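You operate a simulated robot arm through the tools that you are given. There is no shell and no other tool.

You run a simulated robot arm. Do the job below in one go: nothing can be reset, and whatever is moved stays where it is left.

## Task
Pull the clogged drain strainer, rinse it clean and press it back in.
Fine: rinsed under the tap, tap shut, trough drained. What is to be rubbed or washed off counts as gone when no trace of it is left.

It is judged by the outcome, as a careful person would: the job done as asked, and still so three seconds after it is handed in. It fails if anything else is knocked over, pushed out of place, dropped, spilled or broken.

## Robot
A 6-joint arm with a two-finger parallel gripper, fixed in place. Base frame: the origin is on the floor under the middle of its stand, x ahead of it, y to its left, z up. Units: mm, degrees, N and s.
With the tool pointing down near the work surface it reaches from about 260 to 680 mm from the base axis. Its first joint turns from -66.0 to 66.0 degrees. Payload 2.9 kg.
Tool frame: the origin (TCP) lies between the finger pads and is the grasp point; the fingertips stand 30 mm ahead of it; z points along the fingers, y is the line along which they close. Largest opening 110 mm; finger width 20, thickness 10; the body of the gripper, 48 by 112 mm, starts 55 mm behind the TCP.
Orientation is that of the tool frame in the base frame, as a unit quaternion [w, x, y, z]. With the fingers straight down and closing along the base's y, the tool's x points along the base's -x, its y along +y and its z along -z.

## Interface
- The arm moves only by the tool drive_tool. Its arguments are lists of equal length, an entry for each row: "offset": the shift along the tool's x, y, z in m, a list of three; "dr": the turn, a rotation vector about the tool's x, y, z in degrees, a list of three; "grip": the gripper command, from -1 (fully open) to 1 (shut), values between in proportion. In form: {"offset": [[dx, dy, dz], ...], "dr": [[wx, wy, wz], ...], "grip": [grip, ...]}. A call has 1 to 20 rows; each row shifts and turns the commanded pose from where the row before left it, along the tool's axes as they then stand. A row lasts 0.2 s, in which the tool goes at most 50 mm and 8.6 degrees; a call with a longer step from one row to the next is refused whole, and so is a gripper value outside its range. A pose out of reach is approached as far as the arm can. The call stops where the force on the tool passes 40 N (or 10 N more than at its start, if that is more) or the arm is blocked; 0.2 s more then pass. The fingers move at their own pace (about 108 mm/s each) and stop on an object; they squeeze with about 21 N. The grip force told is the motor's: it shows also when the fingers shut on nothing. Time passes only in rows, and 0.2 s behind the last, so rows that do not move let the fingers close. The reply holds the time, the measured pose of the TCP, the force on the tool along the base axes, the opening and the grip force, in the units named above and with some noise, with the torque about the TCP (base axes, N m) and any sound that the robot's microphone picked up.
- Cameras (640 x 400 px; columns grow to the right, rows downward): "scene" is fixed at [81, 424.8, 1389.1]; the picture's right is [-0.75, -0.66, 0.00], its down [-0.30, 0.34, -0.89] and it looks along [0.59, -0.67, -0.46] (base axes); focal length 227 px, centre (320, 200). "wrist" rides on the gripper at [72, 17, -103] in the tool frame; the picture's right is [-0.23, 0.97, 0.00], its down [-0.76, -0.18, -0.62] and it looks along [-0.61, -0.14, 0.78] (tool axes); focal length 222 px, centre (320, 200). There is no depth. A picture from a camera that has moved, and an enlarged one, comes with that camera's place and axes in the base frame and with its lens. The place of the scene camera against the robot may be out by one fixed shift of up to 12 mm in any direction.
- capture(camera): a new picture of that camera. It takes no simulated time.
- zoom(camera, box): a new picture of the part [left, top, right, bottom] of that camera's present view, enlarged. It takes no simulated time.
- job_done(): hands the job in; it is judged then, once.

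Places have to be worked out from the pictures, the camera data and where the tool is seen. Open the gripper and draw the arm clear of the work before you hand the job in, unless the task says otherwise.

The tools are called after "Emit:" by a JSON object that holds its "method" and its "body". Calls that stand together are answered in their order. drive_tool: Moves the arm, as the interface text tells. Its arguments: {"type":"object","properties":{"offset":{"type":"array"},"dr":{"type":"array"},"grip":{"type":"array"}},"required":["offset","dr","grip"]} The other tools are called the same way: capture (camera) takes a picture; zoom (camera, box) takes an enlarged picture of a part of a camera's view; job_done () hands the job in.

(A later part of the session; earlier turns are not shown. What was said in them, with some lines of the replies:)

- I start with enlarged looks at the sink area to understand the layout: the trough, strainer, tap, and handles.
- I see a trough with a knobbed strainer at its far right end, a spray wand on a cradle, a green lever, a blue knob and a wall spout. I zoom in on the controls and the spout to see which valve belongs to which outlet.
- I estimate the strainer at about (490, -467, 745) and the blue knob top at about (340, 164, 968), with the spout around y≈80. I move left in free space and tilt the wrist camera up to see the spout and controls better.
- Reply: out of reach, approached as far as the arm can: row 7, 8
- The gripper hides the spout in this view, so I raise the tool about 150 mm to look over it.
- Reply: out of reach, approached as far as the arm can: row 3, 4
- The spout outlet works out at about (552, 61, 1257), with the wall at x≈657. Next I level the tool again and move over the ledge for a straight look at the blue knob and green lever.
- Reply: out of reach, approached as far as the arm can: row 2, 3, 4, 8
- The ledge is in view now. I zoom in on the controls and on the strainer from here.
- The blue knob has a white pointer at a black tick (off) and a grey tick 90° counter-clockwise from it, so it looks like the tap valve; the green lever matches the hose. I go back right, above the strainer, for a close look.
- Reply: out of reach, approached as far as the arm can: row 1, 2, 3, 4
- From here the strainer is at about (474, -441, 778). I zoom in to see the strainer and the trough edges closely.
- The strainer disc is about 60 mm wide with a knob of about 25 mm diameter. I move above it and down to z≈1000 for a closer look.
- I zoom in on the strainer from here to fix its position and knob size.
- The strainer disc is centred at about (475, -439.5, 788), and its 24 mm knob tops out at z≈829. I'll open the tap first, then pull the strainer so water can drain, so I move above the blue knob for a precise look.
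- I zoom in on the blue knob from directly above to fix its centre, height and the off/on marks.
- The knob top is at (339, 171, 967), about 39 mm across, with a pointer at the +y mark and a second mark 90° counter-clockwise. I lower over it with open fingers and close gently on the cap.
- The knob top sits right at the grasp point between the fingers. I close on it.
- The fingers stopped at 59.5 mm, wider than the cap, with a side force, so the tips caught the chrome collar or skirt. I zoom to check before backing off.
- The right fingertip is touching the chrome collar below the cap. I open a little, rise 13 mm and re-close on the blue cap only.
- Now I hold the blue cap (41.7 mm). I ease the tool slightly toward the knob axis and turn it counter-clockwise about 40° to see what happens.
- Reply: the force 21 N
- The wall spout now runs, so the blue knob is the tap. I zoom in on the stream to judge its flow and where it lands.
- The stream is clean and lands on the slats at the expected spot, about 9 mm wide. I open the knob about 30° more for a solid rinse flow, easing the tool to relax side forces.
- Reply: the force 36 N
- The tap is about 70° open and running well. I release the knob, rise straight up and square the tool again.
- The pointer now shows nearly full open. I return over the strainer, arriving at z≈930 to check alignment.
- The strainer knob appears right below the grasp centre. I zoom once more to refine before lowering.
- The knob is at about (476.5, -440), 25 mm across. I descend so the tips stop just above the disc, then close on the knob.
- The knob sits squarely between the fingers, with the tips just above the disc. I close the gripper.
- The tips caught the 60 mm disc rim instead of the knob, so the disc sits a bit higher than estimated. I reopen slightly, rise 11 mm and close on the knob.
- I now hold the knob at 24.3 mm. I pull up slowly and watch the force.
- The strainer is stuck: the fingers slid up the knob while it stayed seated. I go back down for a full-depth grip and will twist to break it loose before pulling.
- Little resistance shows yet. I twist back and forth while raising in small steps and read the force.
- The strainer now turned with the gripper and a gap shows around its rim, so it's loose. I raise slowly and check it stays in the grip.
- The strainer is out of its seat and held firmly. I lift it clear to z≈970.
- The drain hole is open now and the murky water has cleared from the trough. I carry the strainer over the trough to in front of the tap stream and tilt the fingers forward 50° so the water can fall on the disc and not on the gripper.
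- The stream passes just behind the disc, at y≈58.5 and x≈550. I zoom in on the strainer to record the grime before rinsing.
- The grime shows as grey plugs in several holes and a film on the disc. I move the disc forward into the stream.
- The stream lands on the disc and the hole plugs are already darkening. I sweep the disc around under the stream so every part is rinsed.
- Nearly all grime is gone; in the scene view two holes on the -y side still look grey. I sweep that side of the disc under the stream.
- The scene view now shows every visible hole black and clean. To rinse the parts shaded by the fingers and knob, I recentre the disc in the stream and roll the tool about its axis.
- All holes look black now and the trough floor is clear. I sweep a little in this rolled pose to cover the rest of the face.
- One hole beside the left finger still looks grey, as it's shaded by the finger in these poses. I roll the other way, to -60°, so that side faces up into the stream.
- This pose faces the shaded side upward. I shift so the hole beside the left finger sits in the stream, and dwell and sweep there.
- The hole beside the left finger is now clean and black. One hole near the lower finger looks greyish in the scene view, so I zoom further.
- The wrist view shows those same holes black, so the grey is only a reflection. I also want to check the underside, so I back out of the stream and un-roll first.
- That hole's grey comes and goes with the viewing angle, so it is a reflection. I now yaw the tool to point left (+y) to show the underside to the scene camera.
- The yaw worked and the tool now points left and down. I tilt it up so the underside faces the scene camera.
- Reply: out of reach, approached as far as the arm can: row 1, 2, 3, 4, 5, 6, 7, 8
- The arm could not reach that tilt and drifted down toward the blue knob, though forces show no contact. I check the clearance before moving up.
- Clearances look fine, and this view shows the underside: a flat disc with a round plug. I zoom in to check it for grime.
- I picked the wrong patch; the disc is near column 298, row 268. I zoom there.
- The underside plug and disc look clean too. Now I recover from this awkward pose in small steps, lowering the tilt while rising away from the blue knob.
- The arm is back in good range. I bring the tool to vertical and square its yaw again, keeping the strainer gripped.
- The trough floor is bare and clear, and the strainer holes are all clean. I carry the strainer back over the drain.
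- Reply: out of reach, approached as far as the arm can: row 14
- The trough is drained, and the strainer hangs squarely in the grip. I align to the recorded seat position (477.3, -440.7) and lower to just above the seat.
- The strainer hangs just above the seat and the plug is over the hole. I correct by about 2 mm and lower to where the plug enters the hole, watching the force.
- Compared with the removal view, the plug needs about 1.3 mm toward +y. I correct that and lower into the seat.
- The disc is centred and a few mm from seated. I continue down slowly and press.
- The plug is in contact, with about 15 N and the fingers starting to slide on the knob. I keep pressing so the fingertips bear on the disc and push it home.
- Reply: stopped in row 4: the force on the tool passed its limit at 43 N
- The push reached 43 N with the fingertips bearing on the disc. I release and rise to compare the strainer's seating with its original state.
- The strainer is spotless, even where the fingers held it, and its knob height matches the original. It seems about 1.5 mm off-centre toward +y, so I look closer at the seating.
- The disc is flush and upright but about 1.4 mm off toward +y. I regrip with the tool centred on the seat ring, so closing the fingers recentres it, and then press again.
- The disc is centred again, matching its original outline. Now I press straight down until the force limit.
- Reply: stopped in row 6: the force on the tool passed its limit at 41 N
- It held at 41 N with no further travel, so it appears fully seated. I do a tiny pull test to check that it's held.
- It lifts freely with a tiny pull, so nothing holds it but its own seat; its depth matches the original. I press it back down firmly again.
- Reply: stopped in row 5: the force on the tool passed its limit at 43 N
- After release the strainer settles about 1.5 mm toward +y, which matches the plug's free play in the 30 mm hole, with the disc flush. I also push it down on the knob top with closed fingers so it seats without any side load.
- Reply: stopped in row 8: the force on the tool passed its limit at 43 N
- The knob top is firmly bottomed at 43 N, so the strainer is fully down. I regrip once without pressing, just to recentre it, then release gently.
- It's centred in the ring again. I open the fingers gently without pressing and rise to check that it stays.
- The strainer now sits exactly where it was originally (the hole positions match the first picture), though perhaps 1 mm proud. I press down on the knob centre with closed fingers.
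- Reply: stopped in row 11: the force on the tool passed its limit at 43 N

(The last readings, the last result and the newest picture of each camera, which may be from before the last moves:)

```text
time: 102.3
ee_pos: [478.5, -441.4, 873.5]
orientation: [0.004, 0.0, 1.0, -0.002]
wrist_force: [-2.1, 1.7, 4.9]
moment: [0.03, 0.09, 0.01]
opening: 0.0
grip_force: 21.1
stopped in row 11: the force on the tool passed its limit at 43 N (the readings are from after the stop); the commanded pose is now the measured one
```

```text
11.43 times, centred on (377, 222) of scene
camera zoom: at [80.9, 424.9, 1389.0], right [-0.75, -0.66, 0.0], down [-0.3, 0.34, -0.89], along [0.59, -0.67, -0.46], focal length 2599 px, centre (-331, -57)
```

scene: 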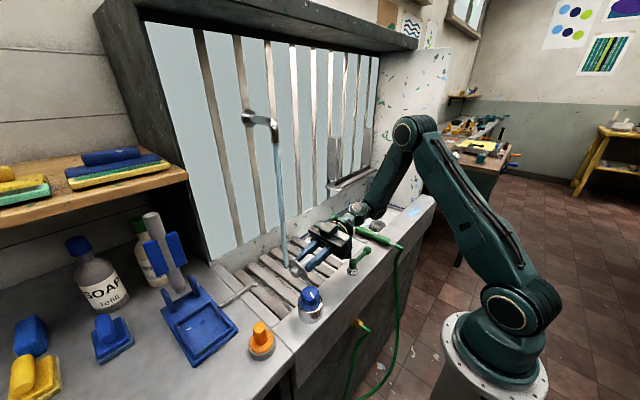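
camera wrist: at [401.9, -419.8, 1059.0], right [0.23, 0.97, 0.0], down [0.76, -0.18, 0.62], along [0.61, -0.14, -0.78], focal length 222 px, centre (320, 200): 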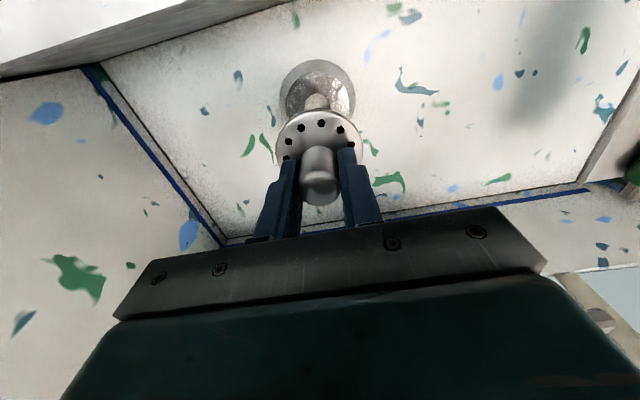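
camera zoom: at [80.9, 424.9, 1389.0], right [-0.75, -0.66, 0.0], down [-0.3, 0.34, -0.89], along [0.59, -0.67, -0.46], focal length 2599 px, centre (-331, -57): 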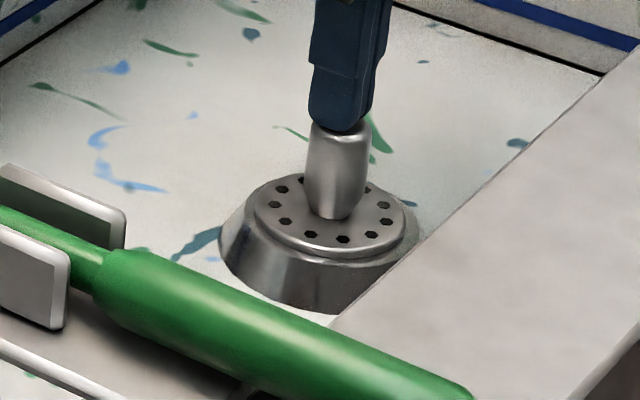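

The strainer is bottomed, centred and level. Now I rise and travel back to the blue knob to shut the tap.

Emit:
{"method": "drive_tool", "body": {"offset": [[0, 0, -0.042], [0, 0, -0.042], [0, 0, -0.042], [0, 0, -0.042], [0, 0, -0.042], [0.00996, 0.0437, 0], [0.00996, 0.0437, 0], [0.00996, 0.0437, 0], [0.00996, 0.0437, 0], [0.00996, 0.0437, 0], [0.00996, 0.0437, 0], [0.00996, 0.0437, 0], [0.00996, 0.0437, 0], [0.00996, 0.0437, 0], [0.00996, 0.0437, 0], [0.00996, 0.0437, 0], [0.00996, 0.0437, 0], [0.00996, 0.0437, 0], [0.00996, 0.0437, 0], [0, 0, 0]], "dr": [[0, 0, 0], [0, 0, 0], [0, 0, 0], [0, 0, 0], [0, 0, 0], [0, 0, 0], [0, 0, 0], [0, 0, 0], [0, 0, 0], [0, 0, 0], [0, 0, 0], [0, 0, 0], [0, 0, 0], [0, 0, 0], [0, 0, 0], [0, 0, 0], [0, 0, 0], [0, 0, 0], [0, 0, 0], [0, 0, 0]], "grip": [1, 1, 1, -1, -1, -1, -1, -1, -1, -1, -1, -1, -1, -1, -1, -1, -1, -1, -1, -1]}}

Emit:
{"method": "capture", "body": {"camera": "wrist"}}

Emit:
{"method": "capture", "body": {"camera": "scene"}}

```text
time: 106.5
ee_pos: [333.9, 176.1, 1076.5]
orientation: [0.004, 0.0, 1.0, -0.003]
wrist_force: [-1.1, 0.0, 0.3]
moment: [0.02, 0.02, 0.01]
opening: 109.8
grip_force: 0.1
out of reach, approached as far as the arm can: row 5
```

```text
taken
camera wrist: at [259.9, 194.0, 1179.4], right [0.23, 0.97, 0.0], down [0.76, -0.18, 0.63], along [0.61, -0.15, -0.78], focal length 222 px, centre (320, 200)
```

wrist: 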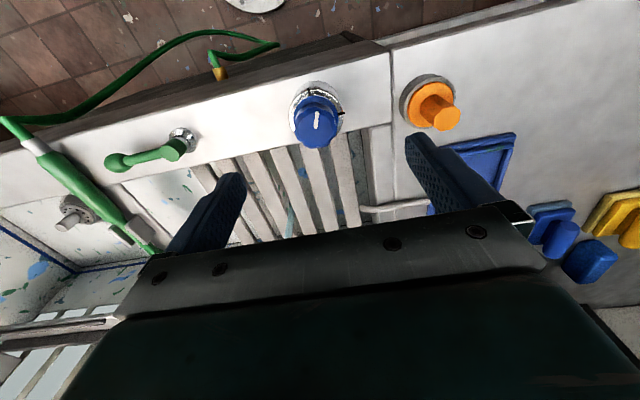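

```text
taken
```

scene: 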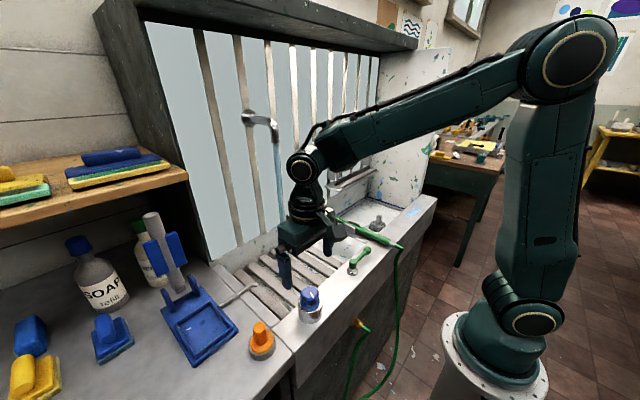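

The tap still runs and everything else is in place. I align over the blue knob, pre-rotate the gripper 70° counter-clockwise, and lower partway to check.

Emit:
{"method": "drive_tool", "body": {"offset": [[-0.0067, -0.0055, 0], [0, 0, 0], [0, 0, 0], [0, 0, 0], [0, 0, 0], [0, 0, 0], [0, 0, 0], [0, 0, 0], [0, 0, 0], [0, 0, 0.03], [0, 0, 0.03], [0, 0, 0]], "dr": [[-0.34, 0.46, 0], [0, 0, -7.8], [0, 0, -7.8], [0, 0, -7.8], [0, 0, -7.8], [0, 0, -7.8], [0, 0, -7.8], [0, 0, -7.8], [0, 0, -7.8], [0, 0, -7.8], [0, 0, 0], [0, 0, 0]], "grip": [-1, -1, -1, -1, -1, -1, -1, -1, -1, -1, -1, -1]}}

Emit:
{"method": "capture", "body": {"camera": "wrist"}}

Emit:
{"method": "zoom", "body": {"camera": "scene", "box": [250, 220, 390, 340]}}

```text
time: 109.1
ee_pos: [340.6, 170.9, 1016.9]
orientation: [0.001, -0.575, 0.818, 0.001]
wrist_force: [-0.1, -1.5, 0.2]
moment: [0.01, 0.01, 0.01]
opening: 109.9
grip_force: 0.1
```

```text
taken
camera wrist: at [300.4, 107.9, 1120.1], right [-0.84, 0.54, 0.0], down [0.42, 0.66, 0.62], along [0.34, 0.52, -0.78], focal length 222 px, centre (320, 200)
```

wrist: 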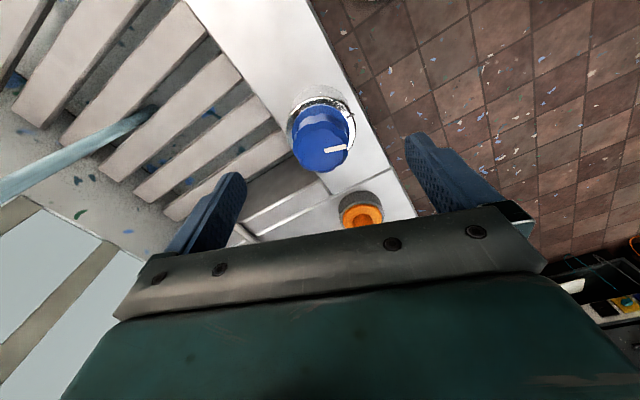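

```text
3.33 times, centred on (320, 280) of scene
camera zoom: at [81.0, 424.8, 1389.1], right [-0.75, -0.66, 0.0], down [-0.3, 0.34, -0.89], along [0.59, -0.67, -0.46], focal length 758 px, centre (320, -67)
```

zoom: 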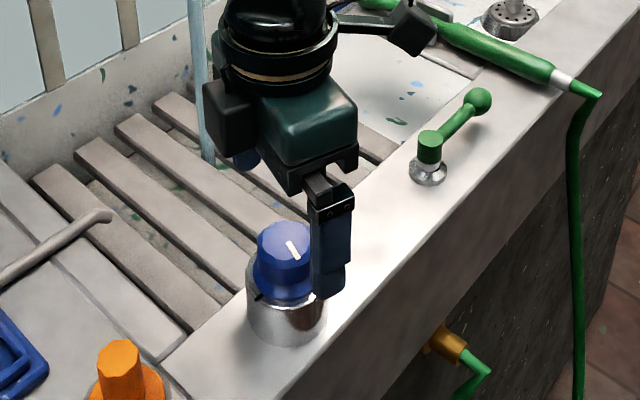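

The knob is centred between the fingers. I lower to the same grip height as before (z≈979.5) and close.

Emit:
{"method": "drive_tool", "body": {"offset": [[0, 0, 0.02], [0, 0, 0.0175], [0, 0, 0], [0, 0, 0], [0, 0, 0], [0, 0, 0]], "dr": [[0, 0, 0], [0, 0, 0], [0, 0, 0], [0, 0, 0], [0, 0, 0], [0, 0, 0]], "grip": [-0.5, -0.5, -0.5, 1, 1, 1]}}

Emit:
{"method": "zoom", "body": {"camera": "wrist", "box": [240, 80, 420, 230]}}

```text
time: 110.5
ee_pos: [340.0, 169.2, 979.1]
orientation: [0.0, -0.575, 0.818, 0.002]
wrist_force: [-3.3, 2.0, -5.6]
moment: [0.5, -0.25, -0.03]
opening: 41.8
grip_force: 44.6
```

```text
2.67 times, centred on (330, 155) of wrist
camera zoom: at [299.2, 107.1, 1082.5], right [-0.84, 0.54, 0.0], down [0.43, 0.66, 0.62], along [0.34, 0.52, -0.78], focal length 592 px, centre (293, 320)
```

zoom: 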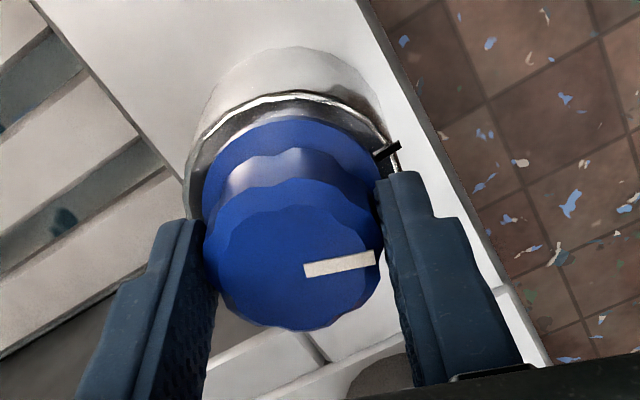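

I hold the cap again. I turn it clockwise to close, in two parts to keep the forces low.

Emit:
{"method": "drive_tool", "body": {"offset": [[0, 0, 0], [0, 0, 0], [0, 0, 0], [0, 0, 0], [0, 0, 0]], "dr": [[0, 0, 7.8], [0, 0, 7.8], [0, 0, 7.8], [0, 0, 7.8], [0, 0, 7.8]], "grip": [1, 1, 1, 1, 1]}}

Emit:
{"method": "drive_tool", "body": {"offset": [[0, 0, 0], [0, 0, 0], [0, 0, 0], [0, 0, 0]], "dr": [[0, 0, 7.8], [0, 0, 7.8], [0, 0, 7.8], [0, 0, 6]], "grip": [1, 1, 1, 1]}}

Emit:
{"method": "zoom", "body": {"camera": "wrist", "box": [240, 80, 420, 230]}}

Emit:
{"method": "capture", "body": {"camera": "scene"}}

```text
time: 111.7
ee_pos: [339.2, 171.0, 979.3]
orientation: [-0.001, -0.266, 0.964, 0.001]
wrist_force: [-2.9, 1.9, -21.2]
moment: [0.6, -0.76, -0.03]
opening: 41.7
grip_force: 45.5
```

```text
time: 112.7
ee_pos: [340.8, 169.9, 979.3]
orientation: [-0.001, -0.015, 1.0, 0.001]
wrist_force: [-3.7, 5.2, -9.5]
moment: [-0.11, 1.43, -0.03]
opening: 41.8
grip_force: 44.7
```

```text
2.67 times, centred on (330, 155) of wrist
camera zoom: at [266.6, 184.6, 1082.7], right [0.2, 0.98, 0.0], down [0.77, -0.16, 0.62], along [0.61, -0.12, -0.78], focal length 592 px, centre (293, 320)
```

zoom: 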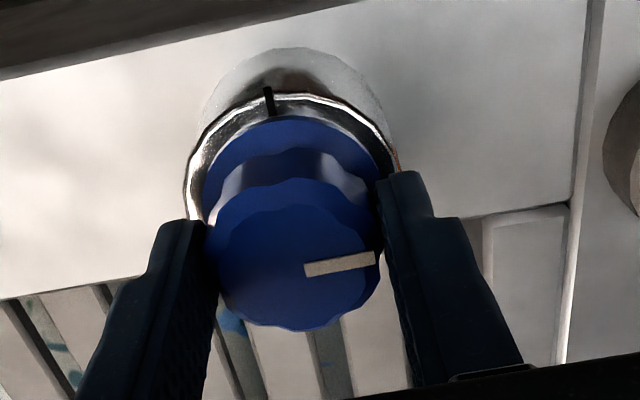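

```text
taken
```

scene: 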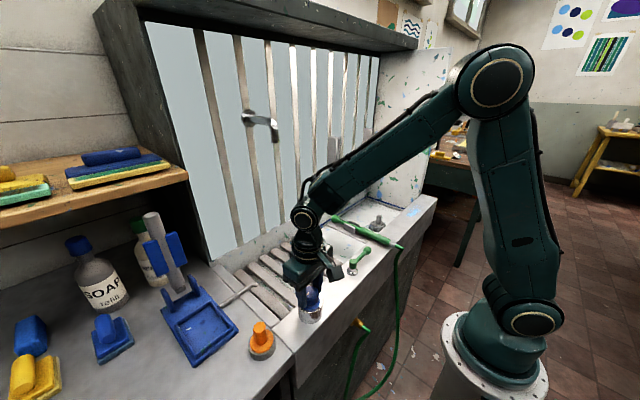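

The stream has stopped. I turn the last couple of degrees to the original off position to be sure it's fully shut, and check the spout.

Emit:
{"method": "drive_tool", "body": {"offset": [[0, 0, 0], [0, 0, 0]], "dr": [[0, 0, 1.5], [0, 0, 1.5]], "grip": [1, 1]}}

Emit:
{"method": "zoom", "body": {"camera": "wrist", "box": [240, 80, 420, 230]}}

Emit:
{"method": "zoom", "body": {"camera": "scene", "box": [230, 100, 340, 290]}}

```text
time: 113.3
ee_pos: [339.8, 169.7, 981.2]
orientation: [0.0, 0.01, 1.0, 0.001]
wrist_force: [-5.8, 5.1, -3.9]
moment: [-0.25, 0.67, 0.94]
opening: 42.0
grip_force: 45.4
```

```text
2.67 times, centred on (330, 155) of wrist
camera zoom: at [267.2, 188.0, 1082.6], right [0.25, 0.97, 0.0], down [0.76, -0.19, 0.62], along [0.6, -0.15, -0.78], focal length 592 px, centre (293, 320)
```

zoom: 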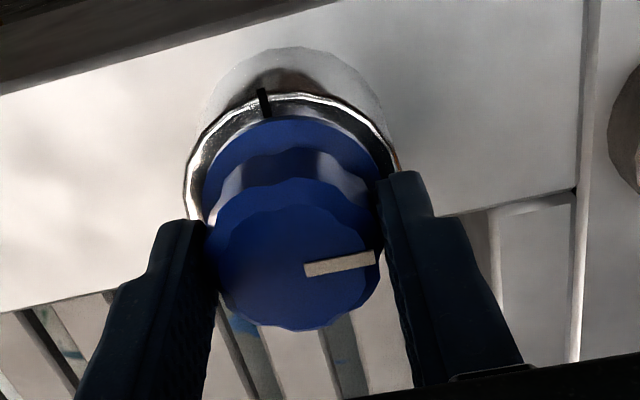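

```text
2.11 times, centred on (285, 195) of scene
camera zoom: at [80.9, 425.0, 1389.0], right [-0.75, -0.66, 0.0], down [-0.3, 0.34, -0.89], along [0.59, -0.67, -0.46], focal length 479 px, centre (394, 210)
```

zoom: 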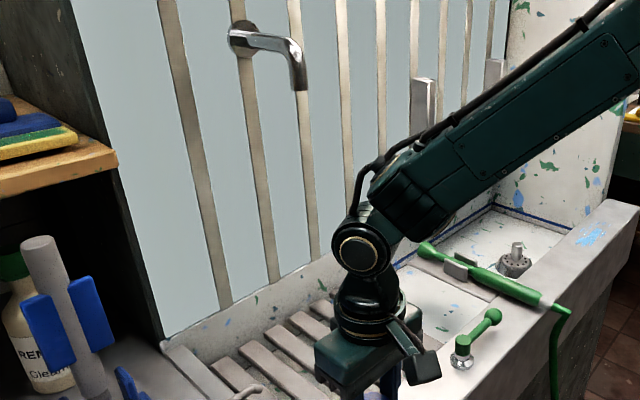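

The knob is against its stop (0.9 N·m) and the spout is dry: the tap is shut. I release, rise and back away.

Emit:
{"method": "drive_tool", "body": {"offset": [[0, 0, 0], [0, 0, 0], [0, 0, 0], [0, 0, -0.03], [0, 0, -0.04], [0, 0, -0.04], [0, 0, 0]], "dr": [[0, 0, -1], [0, 0, 0], [0, 0, 0], [0, 0, 0], [0, 0, 0], [0, 0, 0], [0, 0, 0]], "grip": [-0.5, -0.5, -1, -1, -1, -1, -1]}}

Emit:
{"method": "capture", "body": {"camera": "wrist"}}

Emit:
{"method": "zoom", "body": {"camera": "wrist", "box": [270, 60, 370, 150]}}

Emit:
{"method": "capture", "body": {"camera": "scene"}}

```text
time: 114.9
ee_pos: [339.7, 170.7, 1092.0]
orientation: [0.0, 0.001, 1.0, 0.001]
wrist_force: [-0.4, -0.3, 0.3]
moment: [0.0, 0.03, -0.01]
opening: 110.3
grip_force: 0.0
```

```text
taken
camera wrist: at [266.9, 187.9, 1194.4], right [0.23, 0.97, 0.0], down [0.76, -0.18, 0.62], along [0.61, -0.14, -0.78], focal length 222 px, centre (320, 200)
```

wrist: 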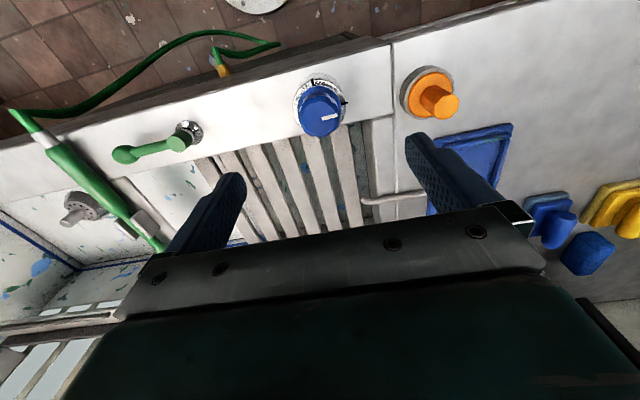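

```text
4.44 times, centred on (320, 105) of wrist
camera zoom: at [266.9, 187.9, 1194.4], right [0.23, 0.97, 0.0], down [0.76, -0.18, 0.62], along [0.61, -0.14, -0.78], focal length 987 px, centre (320, 622)
```

zoom: 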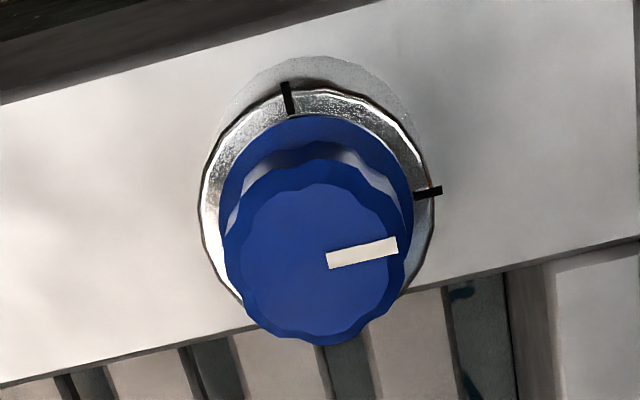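

```text
taken
```

scene: 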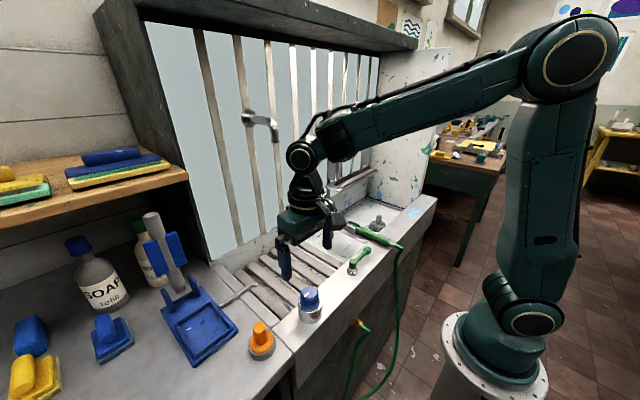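

The pointer is back on its off mark and no water runs. I draw the arm clear, back toward its starting position, and inspect the trough and strainer.

Emit:
{"method": "drive_tool", "body": {"offset": [[-0.0022, -0.0402, 0], [-0.0022, -0.0402, 0], [-0.0022, -0.0402, 0], [-0.0022, -0.0402, 0], [-0.0022, -0.0402, 0], [-0.0022, -0.0402, 0], [-0.0022, -0.0402, 0], [-0.0022, -0.0402, 0], [0, 0, -0.04], [0, 0, -0.04], [0, 0, -0.04], [0, 0, -0.04], [0, 0, -0.035], [0, 0, 0], [0, 0, 0]], "dr": [[0, 0, 0], [0, 0, 0], [0, 0, 0], [0, 0, 0], [0, 0, 0], [0, 0, 0], [0, 0, 0], [0, 0, 0], [0, 0, 0], [0, 0, 0], [0, 0, 0], [0, 0, 0], [0, 0, 0], [0, 0, 0], [0, 0, 0]], "grip": [-1, -1, -1, -1, -1, -1, -1, -1, -1, -1, -1, -1, -1, -1, -1]}}

Emit:
{"method": "capture", "body": {"camera": "wrist"}}

Emit:
{"method": "zoom", "body": {"camera": "wrist", "box": [190, 90, 290, 160]}}

Emit:
{"method": "zoom", "body": {"camera": "scene", "box": [220, 120, 440, 320]}}

Emit:
{"method": "zoom", "body": {"camera": "scene", "box": [352, 205, 402, 240]}}

```text
time: 118.1
ee_pos: [354.6, -152.6, 1285.2]
orientation: [0.001, 0.002, 1.0, 0.001]
wrist_force: [-0.2, 0.5, 0.0]
moment: [0.0, 0.02, -0.02]
opening: 110.0
grip_force: 0.0
```

```text
taken
camera wrist: at [281.2, -136.2, 1389.2], right [0.23, 0.97, 0.0], down [0.76, -0.18, 0.62], along [0.61, -0.14, -0.78], focal length 222 px, centre (320, 200)
```

wrist: 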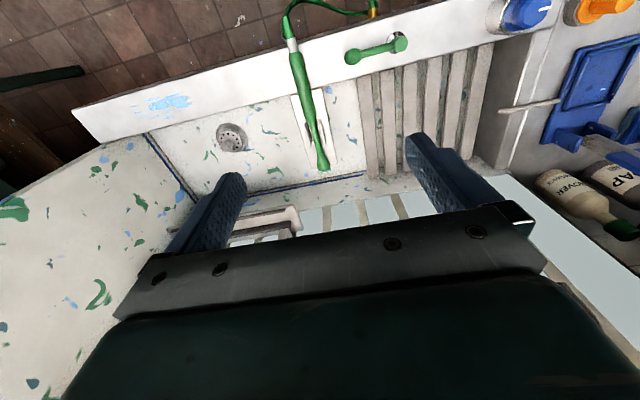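

```text
5.71 times, centred on (240, 125) of wrist
camera zoom: at [281.2, -136.2, 1389.2], right [0.23, 0.97, 0.0], down [0.76, -0.18, 0.62], along [0.61, -0.14, -0.78], focal length 1269 px, centre (777, 629)
```

zoom: 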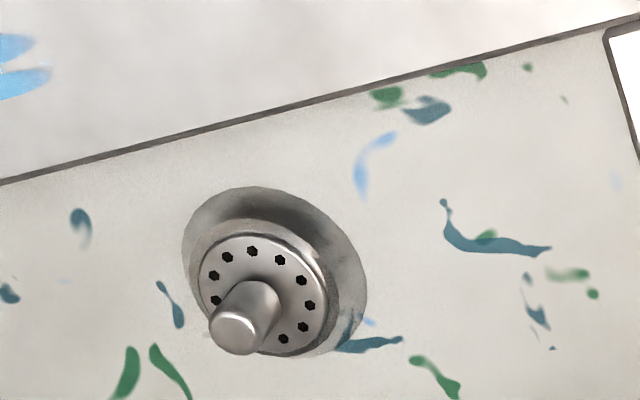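

```text
2.00 times, centred on (330, 220) of scene
camera zoom: at [81.0, 424.8, 1389.1], right [-0.75, -0.66, 0.0], down [-0.3, 0.34, -0.89], along [0.59, -0.67, -0.46], focal length 455 px, centre (300, 160)
```

zoom: 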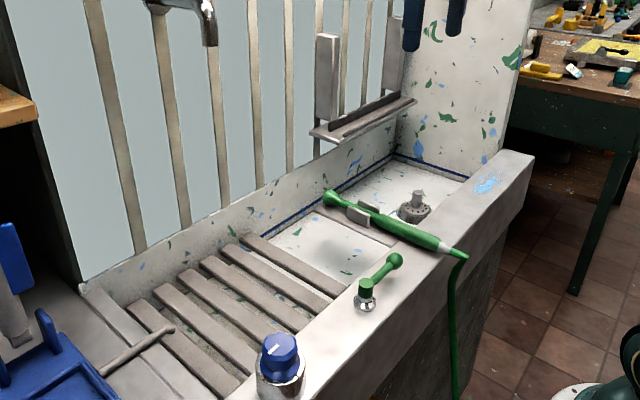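

```text
11.43 times, centred on (377, 222) of scene
camera zoom: at [81.0, 424.8, 1389.1], right [-0.75, -0.66, 0.0], down [-0.3, 0.34, -0.89], along [0.59, -0.67, -0.46], focal length 2599 px, centre (-331, -57)
```

zoom: 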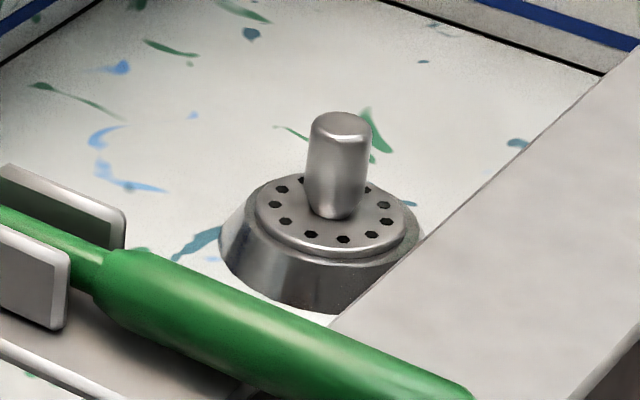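

All tidy: the trough is dry, the spout is dry and the strainer is clean and in place. I take one last close look at the strainer's seating for any gap or tilt, and at the trough floor for water.

Emit:
{"method": "zoom", "body": {"camera": "scene", "box": [364, 210, 392, 234]}}

Emit:
{"method": "zoom", "body": {"camera": "wrist", "box": [210, 110, 260, 160]}}

Emit:
{"method": "zoom", "body": {"camera": "wrist", "box": [280, 50, 500, 190]}}

```text
16.00 times, centred on (378, 222) of scene
camera zoom: at [81.0, 424.8, 1389.1], right [-0.75, -0.66, 0.0], down [-0.3, 0.34, -0.89], along [0.59, -0.67, -0.46], focal length 3638 px, centre (-608, -152)
```

zoom: 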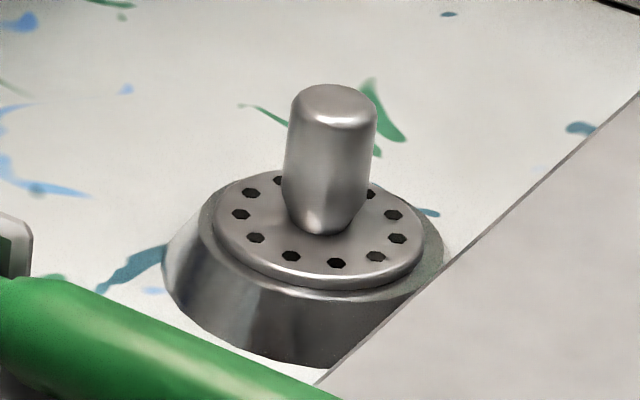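

```text
8.00 times, centred on (235, 135) of wrist
camera zoom: at [281.2, -136.2, 1389.2], right [0.23, 0.97, 0.0], down [0.76, -0.18, 0.62], along [0.61, -0.14, -0.78], focal length 1777 px, centre (1000, 720)
```

zoom: 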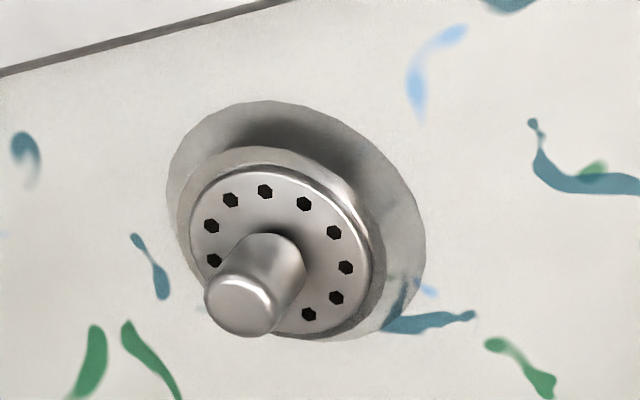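

```text
2.86 times, centred on (390, 120) of wrist
camera zoom: at [281.2, -136.2, 1389.2], right [0.23, 0.97, 0.0], down [0.76, -0.18, 0.62], along [0.61, -0.14, -0.78], focal length 635 px, centre (120, 429)
```

zoom: 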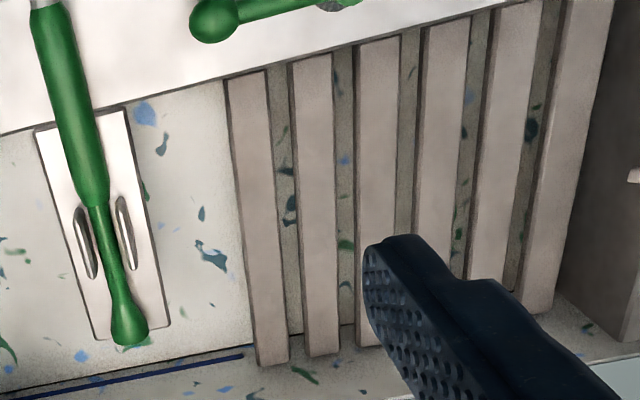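

The disc is flush with no gap, though it looks a mm or two off-centre along x, which the fingers didn't control. For a proper job I go back with the gripper turned 90° to centre it along x, and then press it again.

Emit:
{"method": "drive_tool", "body": {"offset": [[-0.01214, -0.02874, 0.0285], [-0.01214, -0.02874, 0.0285], [-0.01214, -0.02874, 0.0285], [-0.01214, -0.02874, 0.0285], [-0.01214, -0.02874, 0.0285], [-0.01214, -0.02874, 0.0285], [-0.01214, -0.02874, 0.0285], [-0.01214, -0.02874, 0.0285], [-0.01214, -0.02874, 0.0285], [-0.01214, -0.02874, 0.0285], [0, 0, 0], [0, 0, 0], [0, 0, 0], [0, 0, 0], [0, 0, 0], [0, 0, 0], [0, 0, 0], [0, 0, 0], [0, 0, 0], [0, 0, 0]], "dr": [[0, 0, 0], [0, 0, 0], [0, 0, 0], [0, 0, 0], [0, 0, 0], [0, 0, 0], [0, 0, 0], [0, 0, 0], [0, 0, 0], [0, 0, 0], [0, 0, -8.2], [0, 0, -8.2], [0, 0, -8.2], [0, 0, -8.2], [0, 0, -8.2], [0, 0, -8.2], [0, 0, -8.2], [0, 0, -8.2], [0, 0, -8.2], [0, 0, -8.2]], "grip": [-1, -1, -1, -1, -1, -1, -1, -1, -1, -1, -1, -1, -1, -1, -1, -1, -1, -1, -1, -1]}}

Emit:
{"method": "capture", "body": {"camera": "wrist"}}

```text
time: 122.3
ee_pos: [474.7, -440.1, 999.1]
orientation: [0.001, -0.655, 0.755, 0.001]
wrist_force: [-0.4, 0.3, 0.5]
moment: [-0.01, 0.01, 0.03]
opening: 110.1
grip_force: 0.0
```

```text
taken
camera wrist: at [448.7, -509.4, 1102.2], right [-0.93, 0.36, 0.0], down [0.28, 0.73, 0.62], along [0.23, 0.58, -0.78], focal length 222 px, centre (320, 200)
```

wrist: 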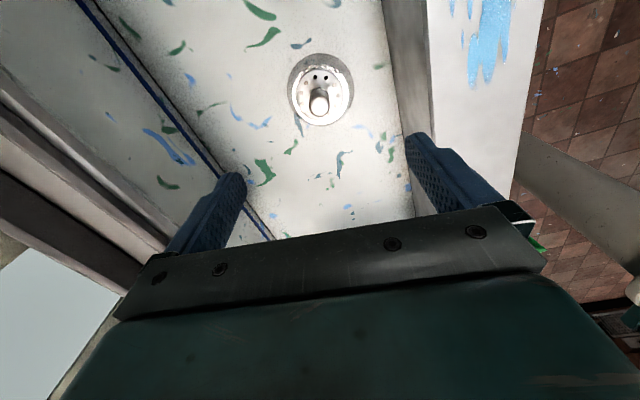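

The gripper is nearly at 90°. I finish the turn with the fingers partly closed, lower to z≈930 and check centring along x.

Emit:
{"method": "drive_tool", "body": {"offset": [[0, 0, 0], [0, 0, 0.035], [0, 0, 0.034], [0, 0, 0]], "dr": [[0, 0, -8], [0, 0, 0], [0, 0, 0], [0, 0, 0]], "grip": [-0.2, -0.2, -0.2, -0.2]}}

Emit:
{"method": "capture", "body": {"camera": "wrist"}}

Emit:
{"method": "zoom", "body": {"camera": "wrist", "box": [270, 60, 370, 150]}}

```text
time: 123.3
ee_pos: [476.3, -439.6, 930.7]
orientation: [0.0, -0.706, 0.709, 0.0]
wrist_force: [0.7, 0.0, 0.4]
moment: [0.01, 0.03, -0.02]
opening: 66.0
grip_force: 0.1
```

```text
taken
camera wrist: at [459.6, -512.5, 1033.5], right [-0.97, 0.23, 0.0], down [0.18, 0.76, 0.62], along [0.14, 0.61, -0.78], focal length 222 px, centre (320, 200)
```

wrist: 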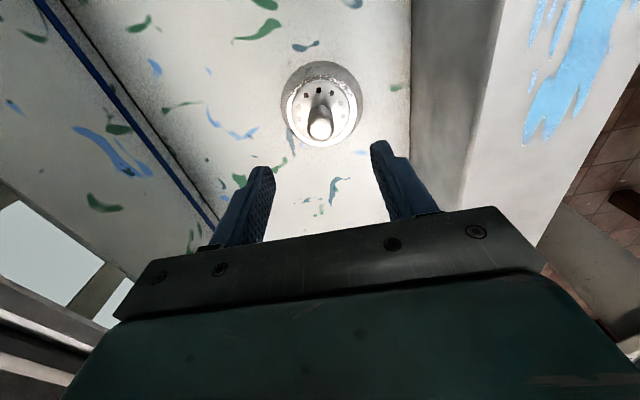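

```text
4.44 times, centred on (320, 105) of wrist
camera zoom: at [459.6, -512.5, 1033.5], right [-0.97, 0.23, 0.0], down [0.18, 0.76, 0.62], along [0.14, 0.61, -0.78], focal length 987 px, centre (320, 622)
```

zoom: 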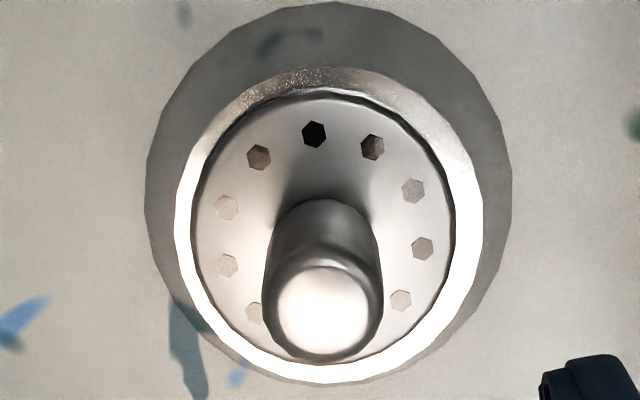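

From this side the disc is only about 1 mm off-centre along x; the light spots in the holes are reflections. I shift 1.9 mm, lower, close to centre it, and release gently.

Emit:
{"method": "drive_tool", "body": {"offset": [[0, 0.0019, 0.022], [0, 0, 0.03], [0, 0, 0.03], [0, 0, 0.01], [0, 0, 0], [0, 0, 0], [0, 0, 0], [0, 0, 0], [0, 0, 0]], "dr": [[0, 0, 0], [0, 0, 0], [0, 0, 0], [0, 0, 0], [0, 0, 0], [0, 0, 0], [0, 0, 0], [0, 0, 0], [0, 0, 0]], "grip": [-0.2, -0.2, -0.2, -0.2, -0.2, 0.3, 1, 1, 1]}}

Emit:
{"method": "zoom", "body": {"camera": "wrist", "box": [230, 70, 420, 230]}}

Emit:
{"method": "zoom", "body": {"camera": "scene", "box": [352, 205, 402, 240]}}

```text
time: 125.3
ee_pos: [475.7, -438.6, 838.3]
orientation: [0.001, -0.706, 0.708, 0.001]
wrist_force: [0.7, -0.9, -2.0]
moment: [-0.05, -0.04, 0.0]
opening: 24.3
grip_force: 21.0
```

```text
2.50 times, centred on (325, 150) of wrist
camera zoom: at [458.6, -511.0, 941.4], right [-0.97, 0.23, 0.0], down [0.18, 0.76, 0.62], along [0.14, 0.61, -0.78], focal length 555 px, centre (308, 325)
```

zoom: 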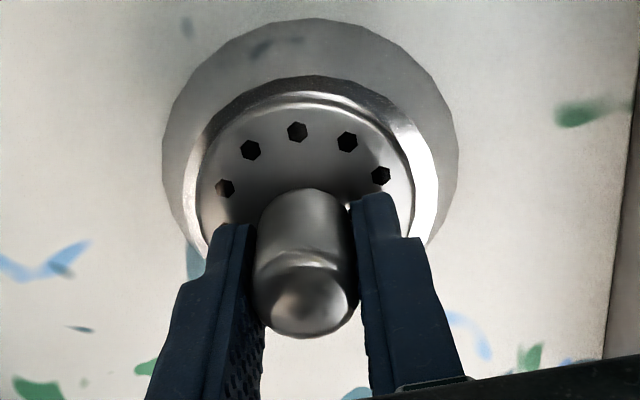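

```text
11.43 times, centred on (377, 222) of scene
camera zoom: at [81.1, 424.7, 1389.1], right [-0.75, -0.66, 0.0], down [-0.3, 0.34, -0.89], along [0.59, -0.67, -0.46], focal length 2599 px, centre (-331, -57)
```

zoom: 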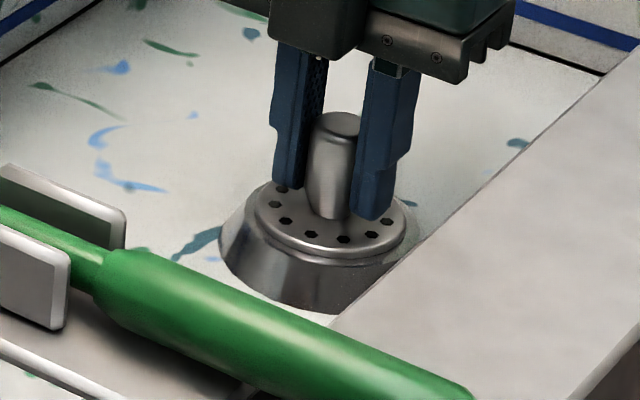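

The disc is now within about half a mm of centre in both directions. I release gently and rise.

Emit:
{"method": "drive_tool", "body": {"offset": [[0, 0, 0], [0, 0, 0], [0, 0, 0], [0, 0, -0.02], [0, 0, -0.03], [0, 0, -0.03], [0, 0, 0], [0, 0, 0], [0, 0, 0]], "dr": [[0, 0, 0], [0, 0, 0], [0, 0, 0], [0, 0, 0], [0, 0, 0], [0, 0, 0], [0, 0, 0], [0, 0, 0], [0, 0, 0]], "grip": [0.45, 0.3, 0.1, 0.1, 0.1, 0.1, 1, 1, 1]}}

Emit:
{"method": "zoom", "body": {"camera": "wrist", "box": [265, 60, 375, 170]}}

Emit:
{"method": "zoom", "body": {"camera": "scene", "box": [352, 205, 402, 240]}}

```text
time: 127.3
ee_pos: [473.7, -438.2, 917.9]
orientation: [0.001, -0.706, 0.708, 0.0]
wrist_force: [-0.5, 0.1, 0.0]
moment: [0.01, -0.03, 0.01]
opening: 0.0
grip_force: 20.6
```

```text
3.64 times, centred on (320, 115) of wrist
camera zoom: at [456.2, -510.9, 1020.8], right [-0.97, 0.23, 0.0], down [0.18, 0.76, 0.62], along [0.14, 0.61, -0.78], focal length 808 px, centre (320, 509)
```

zoom: 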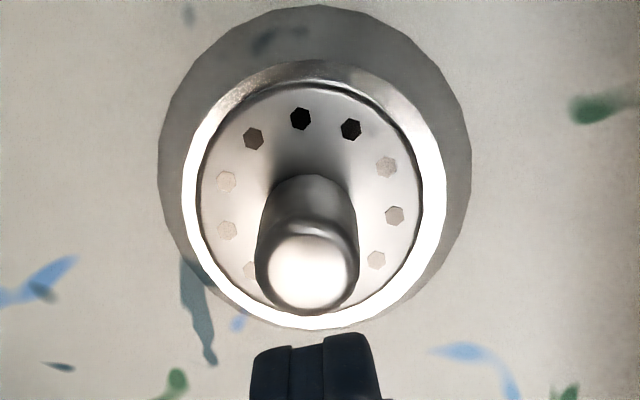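

```text
11.43 times, centred on (377, 222) of scene
camera zoom: at [81.0, 424.8, 1389.1], right [-0.75, -0.66, 0.0], down [-0.3, 0.34, -0.89], along [0.59, -0.67, -0.46], focal length 2599 px, centre (-331, -57)
```

zoom: 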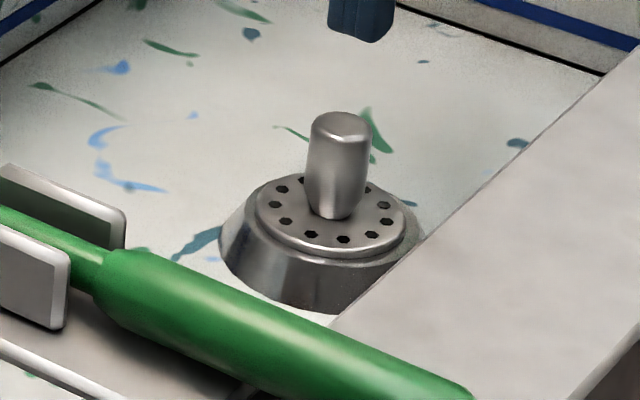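

It's centred both ways now. I align the closed fingers over the knob and give it a final straight press.

Emit:
{"method": "drive_tool", "body": {"offset": [[0.002, -0.0025, 0], [0, 0, 0.02], [0, 0, 0.015], [0, 0, 0.004], [0, 0, 0.002], [0, 0, 0.002], [0, 0, 0.002], [0, 0, 0.002], [0, 0, 0.002]], "dr": [[0, 0, 0], [0, 0, 0], [0, 0, 0], [0, 0, 0], [0, 0, 0], [0, 0, 0], [0, 0, 0], [0, 0, 0], [0, 0, 0]], "grip": [1, 1, 1, 1, 1, 1, 1, 1, 1]}}

Emit:
{"method": "zoom", "body": {"camera": "scene", "box": [352, 205, 402, 240]}}

```text
time: 129.3
ee_pos: [478.1, -441.0, 873.5]
orientation: [0.001, -0.706, 0.708, -0.002]
wrist_force: [-12.1, 9.9, 35.5]
moment: [0.38, 0.38, 0.02]
opening: 0.0
grip_force: 21.2
```

```text
11.43 times, centred on (377, 222) of scene
camera zoom: at [80.2, 425.5, 1388.9], right [-0.75, -0.66, 0.0], down [-0.3, 0.34, -0.89], along [0.59, -0.67, -0.45], focal length 2599 px, centre (-331, -57)
```

zoom: 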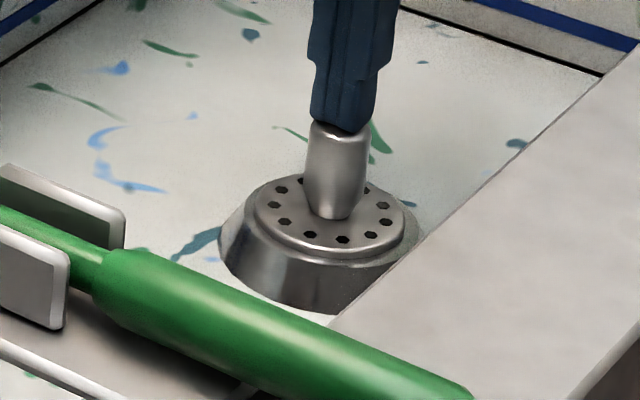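

It holds firmly under 35 N with no movement. I rise, open the gripper, square it and return to the clear starting position.

Emit:
{"method": "drive_tool", "body": {"offset": [[0, 0, -0.02], [0, 0, -0.04], [0, 0, -0.04], [0, 0, -0.04], [0, 0, -0.04], [0, 0, 0], [0, 0, 0], [0, 0, 0], [0, 0, 0], [0, 0, 0], [0, 0, 0], [0, 0, 0], [0, 0, 0], [0, 0, 0], [0, 0, 0], [0, 0, 0]], "dr": [[0, 0, 0], [0, 0, 0], [0, 0, 0], [0, 0, 0], [0, 0, 0], [0, 0, 8.2], [0, 0, 8.2], [0, 0, 8.2], [0, 0, 8.2], [0, 0, 8.2], [0, 0, 8.2], [0, 0, 8.2], [0, 0, 8.2], [0, 0, 8.2], [0, 0, 8.2], [0, 0, 8]], "grip": [1, 1, 1, 1, -1, -1, -1, -1, -1, -1, -1, -1, -1, -1, -1, -1]}}

Emit:
{"method": "drive_tool", "body": {"offset": [[0.01214, 0.02874, -0.025], [0.01214, 0.02874, -0.025], [0.01214, 0.02874, -0.025], [0.01214, 0.02874, -0.025], [0.01214, 0.02874, -0.025], [0.01214, 0.02874, -0.025], [0.01214, 0.02874, -0.025], [0.01214, 0.02874, -0.025], [0.01214, 0.02874, -0.025], [0.01214, 0.02874, -0.01], [0, 0, 0], [0, 0, 0]], "dr": [[0, 0, 0], [0, 0, 0], [0, 0, 0], [0, 0, 0], [0, 0, 0], [0, 0, 0], [0, 0, 0], [0, 0, 0], [0, 0, 0], [0, 0, 0], [0, 0, 0], [0, 0, 0]], "grip": [-1, -1, -1, -1, -1, -1, -1, -1, -1, -1, -1, -1]}}

Emit:
{"method": "capture", "body": {"camera": "wrist"}}

Emit:
{"method": "capture", "body": {"camera": "scene"}}

Emit:
{"method": "zoom", "body": {"camera": "scene", "box": [352, 205, 402, 240]}}

Emit:
{"method": "zoom", "body": {"camera": "wrist", "box": [190, 90, 290, 160]}}

```text
time: 132.7
ee_pos: [476.2, -441.1, 1049.1]
orientation: [0.0, 0.004, 1.0, 0.001]
wrist_force: [-0.3, -0.4, 0.0]
moment: [0.02, -0.02, 0.01]
opening: 110.1
grip_force: 0.0
```

```text
time: 135.3
ee_pos: [357.0, -152.3, 1283.5]
orientation: [0.0, 0.002, 1.0, 0.0]
wrist_force: [-0.2, 0.2, 0.0]
moment: [0.01, 0.0, -0.01]
opening: 109.8
grip_force: 0.1
```

```text
taken
camera wrist: at [283.2, -135.3, 1387.2], right [0.23, 0.97, 0.0], down [0.76, -0.18, 0.62], along [0.61, -0.14, -0.78], focal length 222 px, centre (320, 200)
```

wrist: 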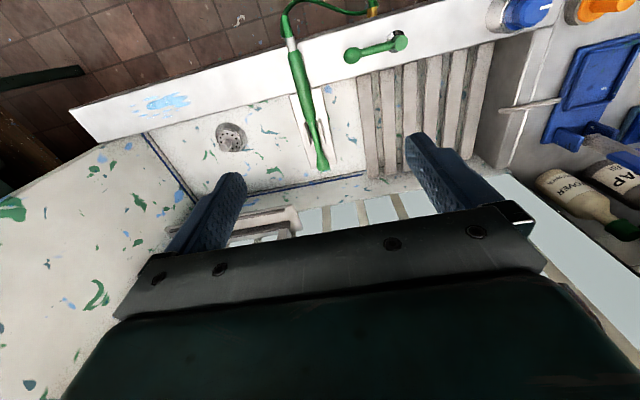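

```text
taken
```

scene: 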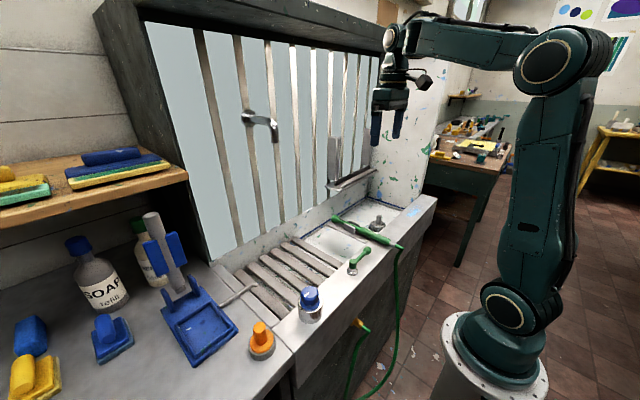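

```text
11.43 times, centred on (377, 222) of scene
camera zoom: at [81.0, 424.8, 1389.1], right [-0.75, -0.66, 0.0], down [-0.3, 0.34, -0.89], along [0.59, -0.67, -0.46], focal length 2599 px, centre (-331, -57)
```

zoom: 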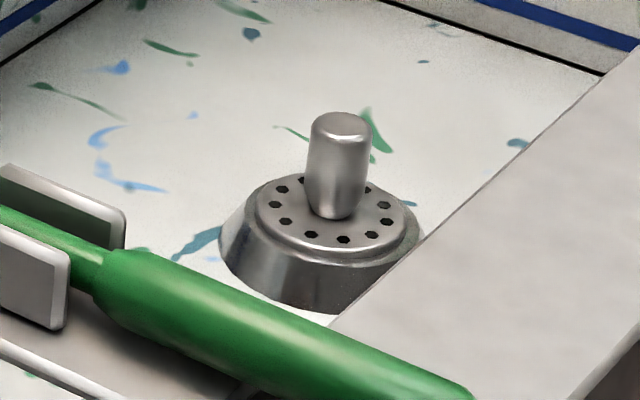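

```text
5.71 times, centred on (240, 125) of wrist
camera zoom: at [283.2, -135.3, 1387.2], right [0.23, 0.97, 0.0], down [0.76, -0.18, 0.62], along [0.61, -0.14, -0.78], focal length 1269 px, centre (777, 629)
```

zoom: 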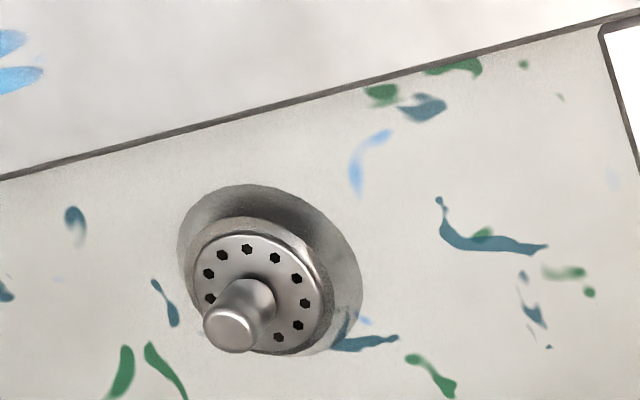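

The strainer is clean and pressed flush into its seat, and the trough is dry. The tap is shut at its off mark, everything else is in place, and the open gripper is clear. I hand the job in.

Emit:
{"method": "job_done", "body": {}}

```text
The job is handed in.
```

I rinsed the strainer clean under the tap and put it back in the drain. The tap is shut and the trough is empty.

- **Pulling:** a straight pull slid off the knob, so I twisted the strainer to break it loose. The standing water drained once it was out.
- **Rinsing:** I held the strainer under the wall spout and turned it so every side got water. The close-up pictures show no grime on the top, underside or knob.
- **Seating:** it sits flush, level and within about 1 mm of centre, and did not move when I pressed down with about 40 N. It lifted freely in a small pull test before the final press, so I think only its own weight holds it.
- **Tap:** the blue knob is back at its off mark, against its stop, and no water runs from the spout.

While I was turning the strainer to check its underside, the arm drifted close to the blue knob, but the force readings showed no contact. Nothing else was moved or spilled. The gripper is open and the arm is back near where it started.
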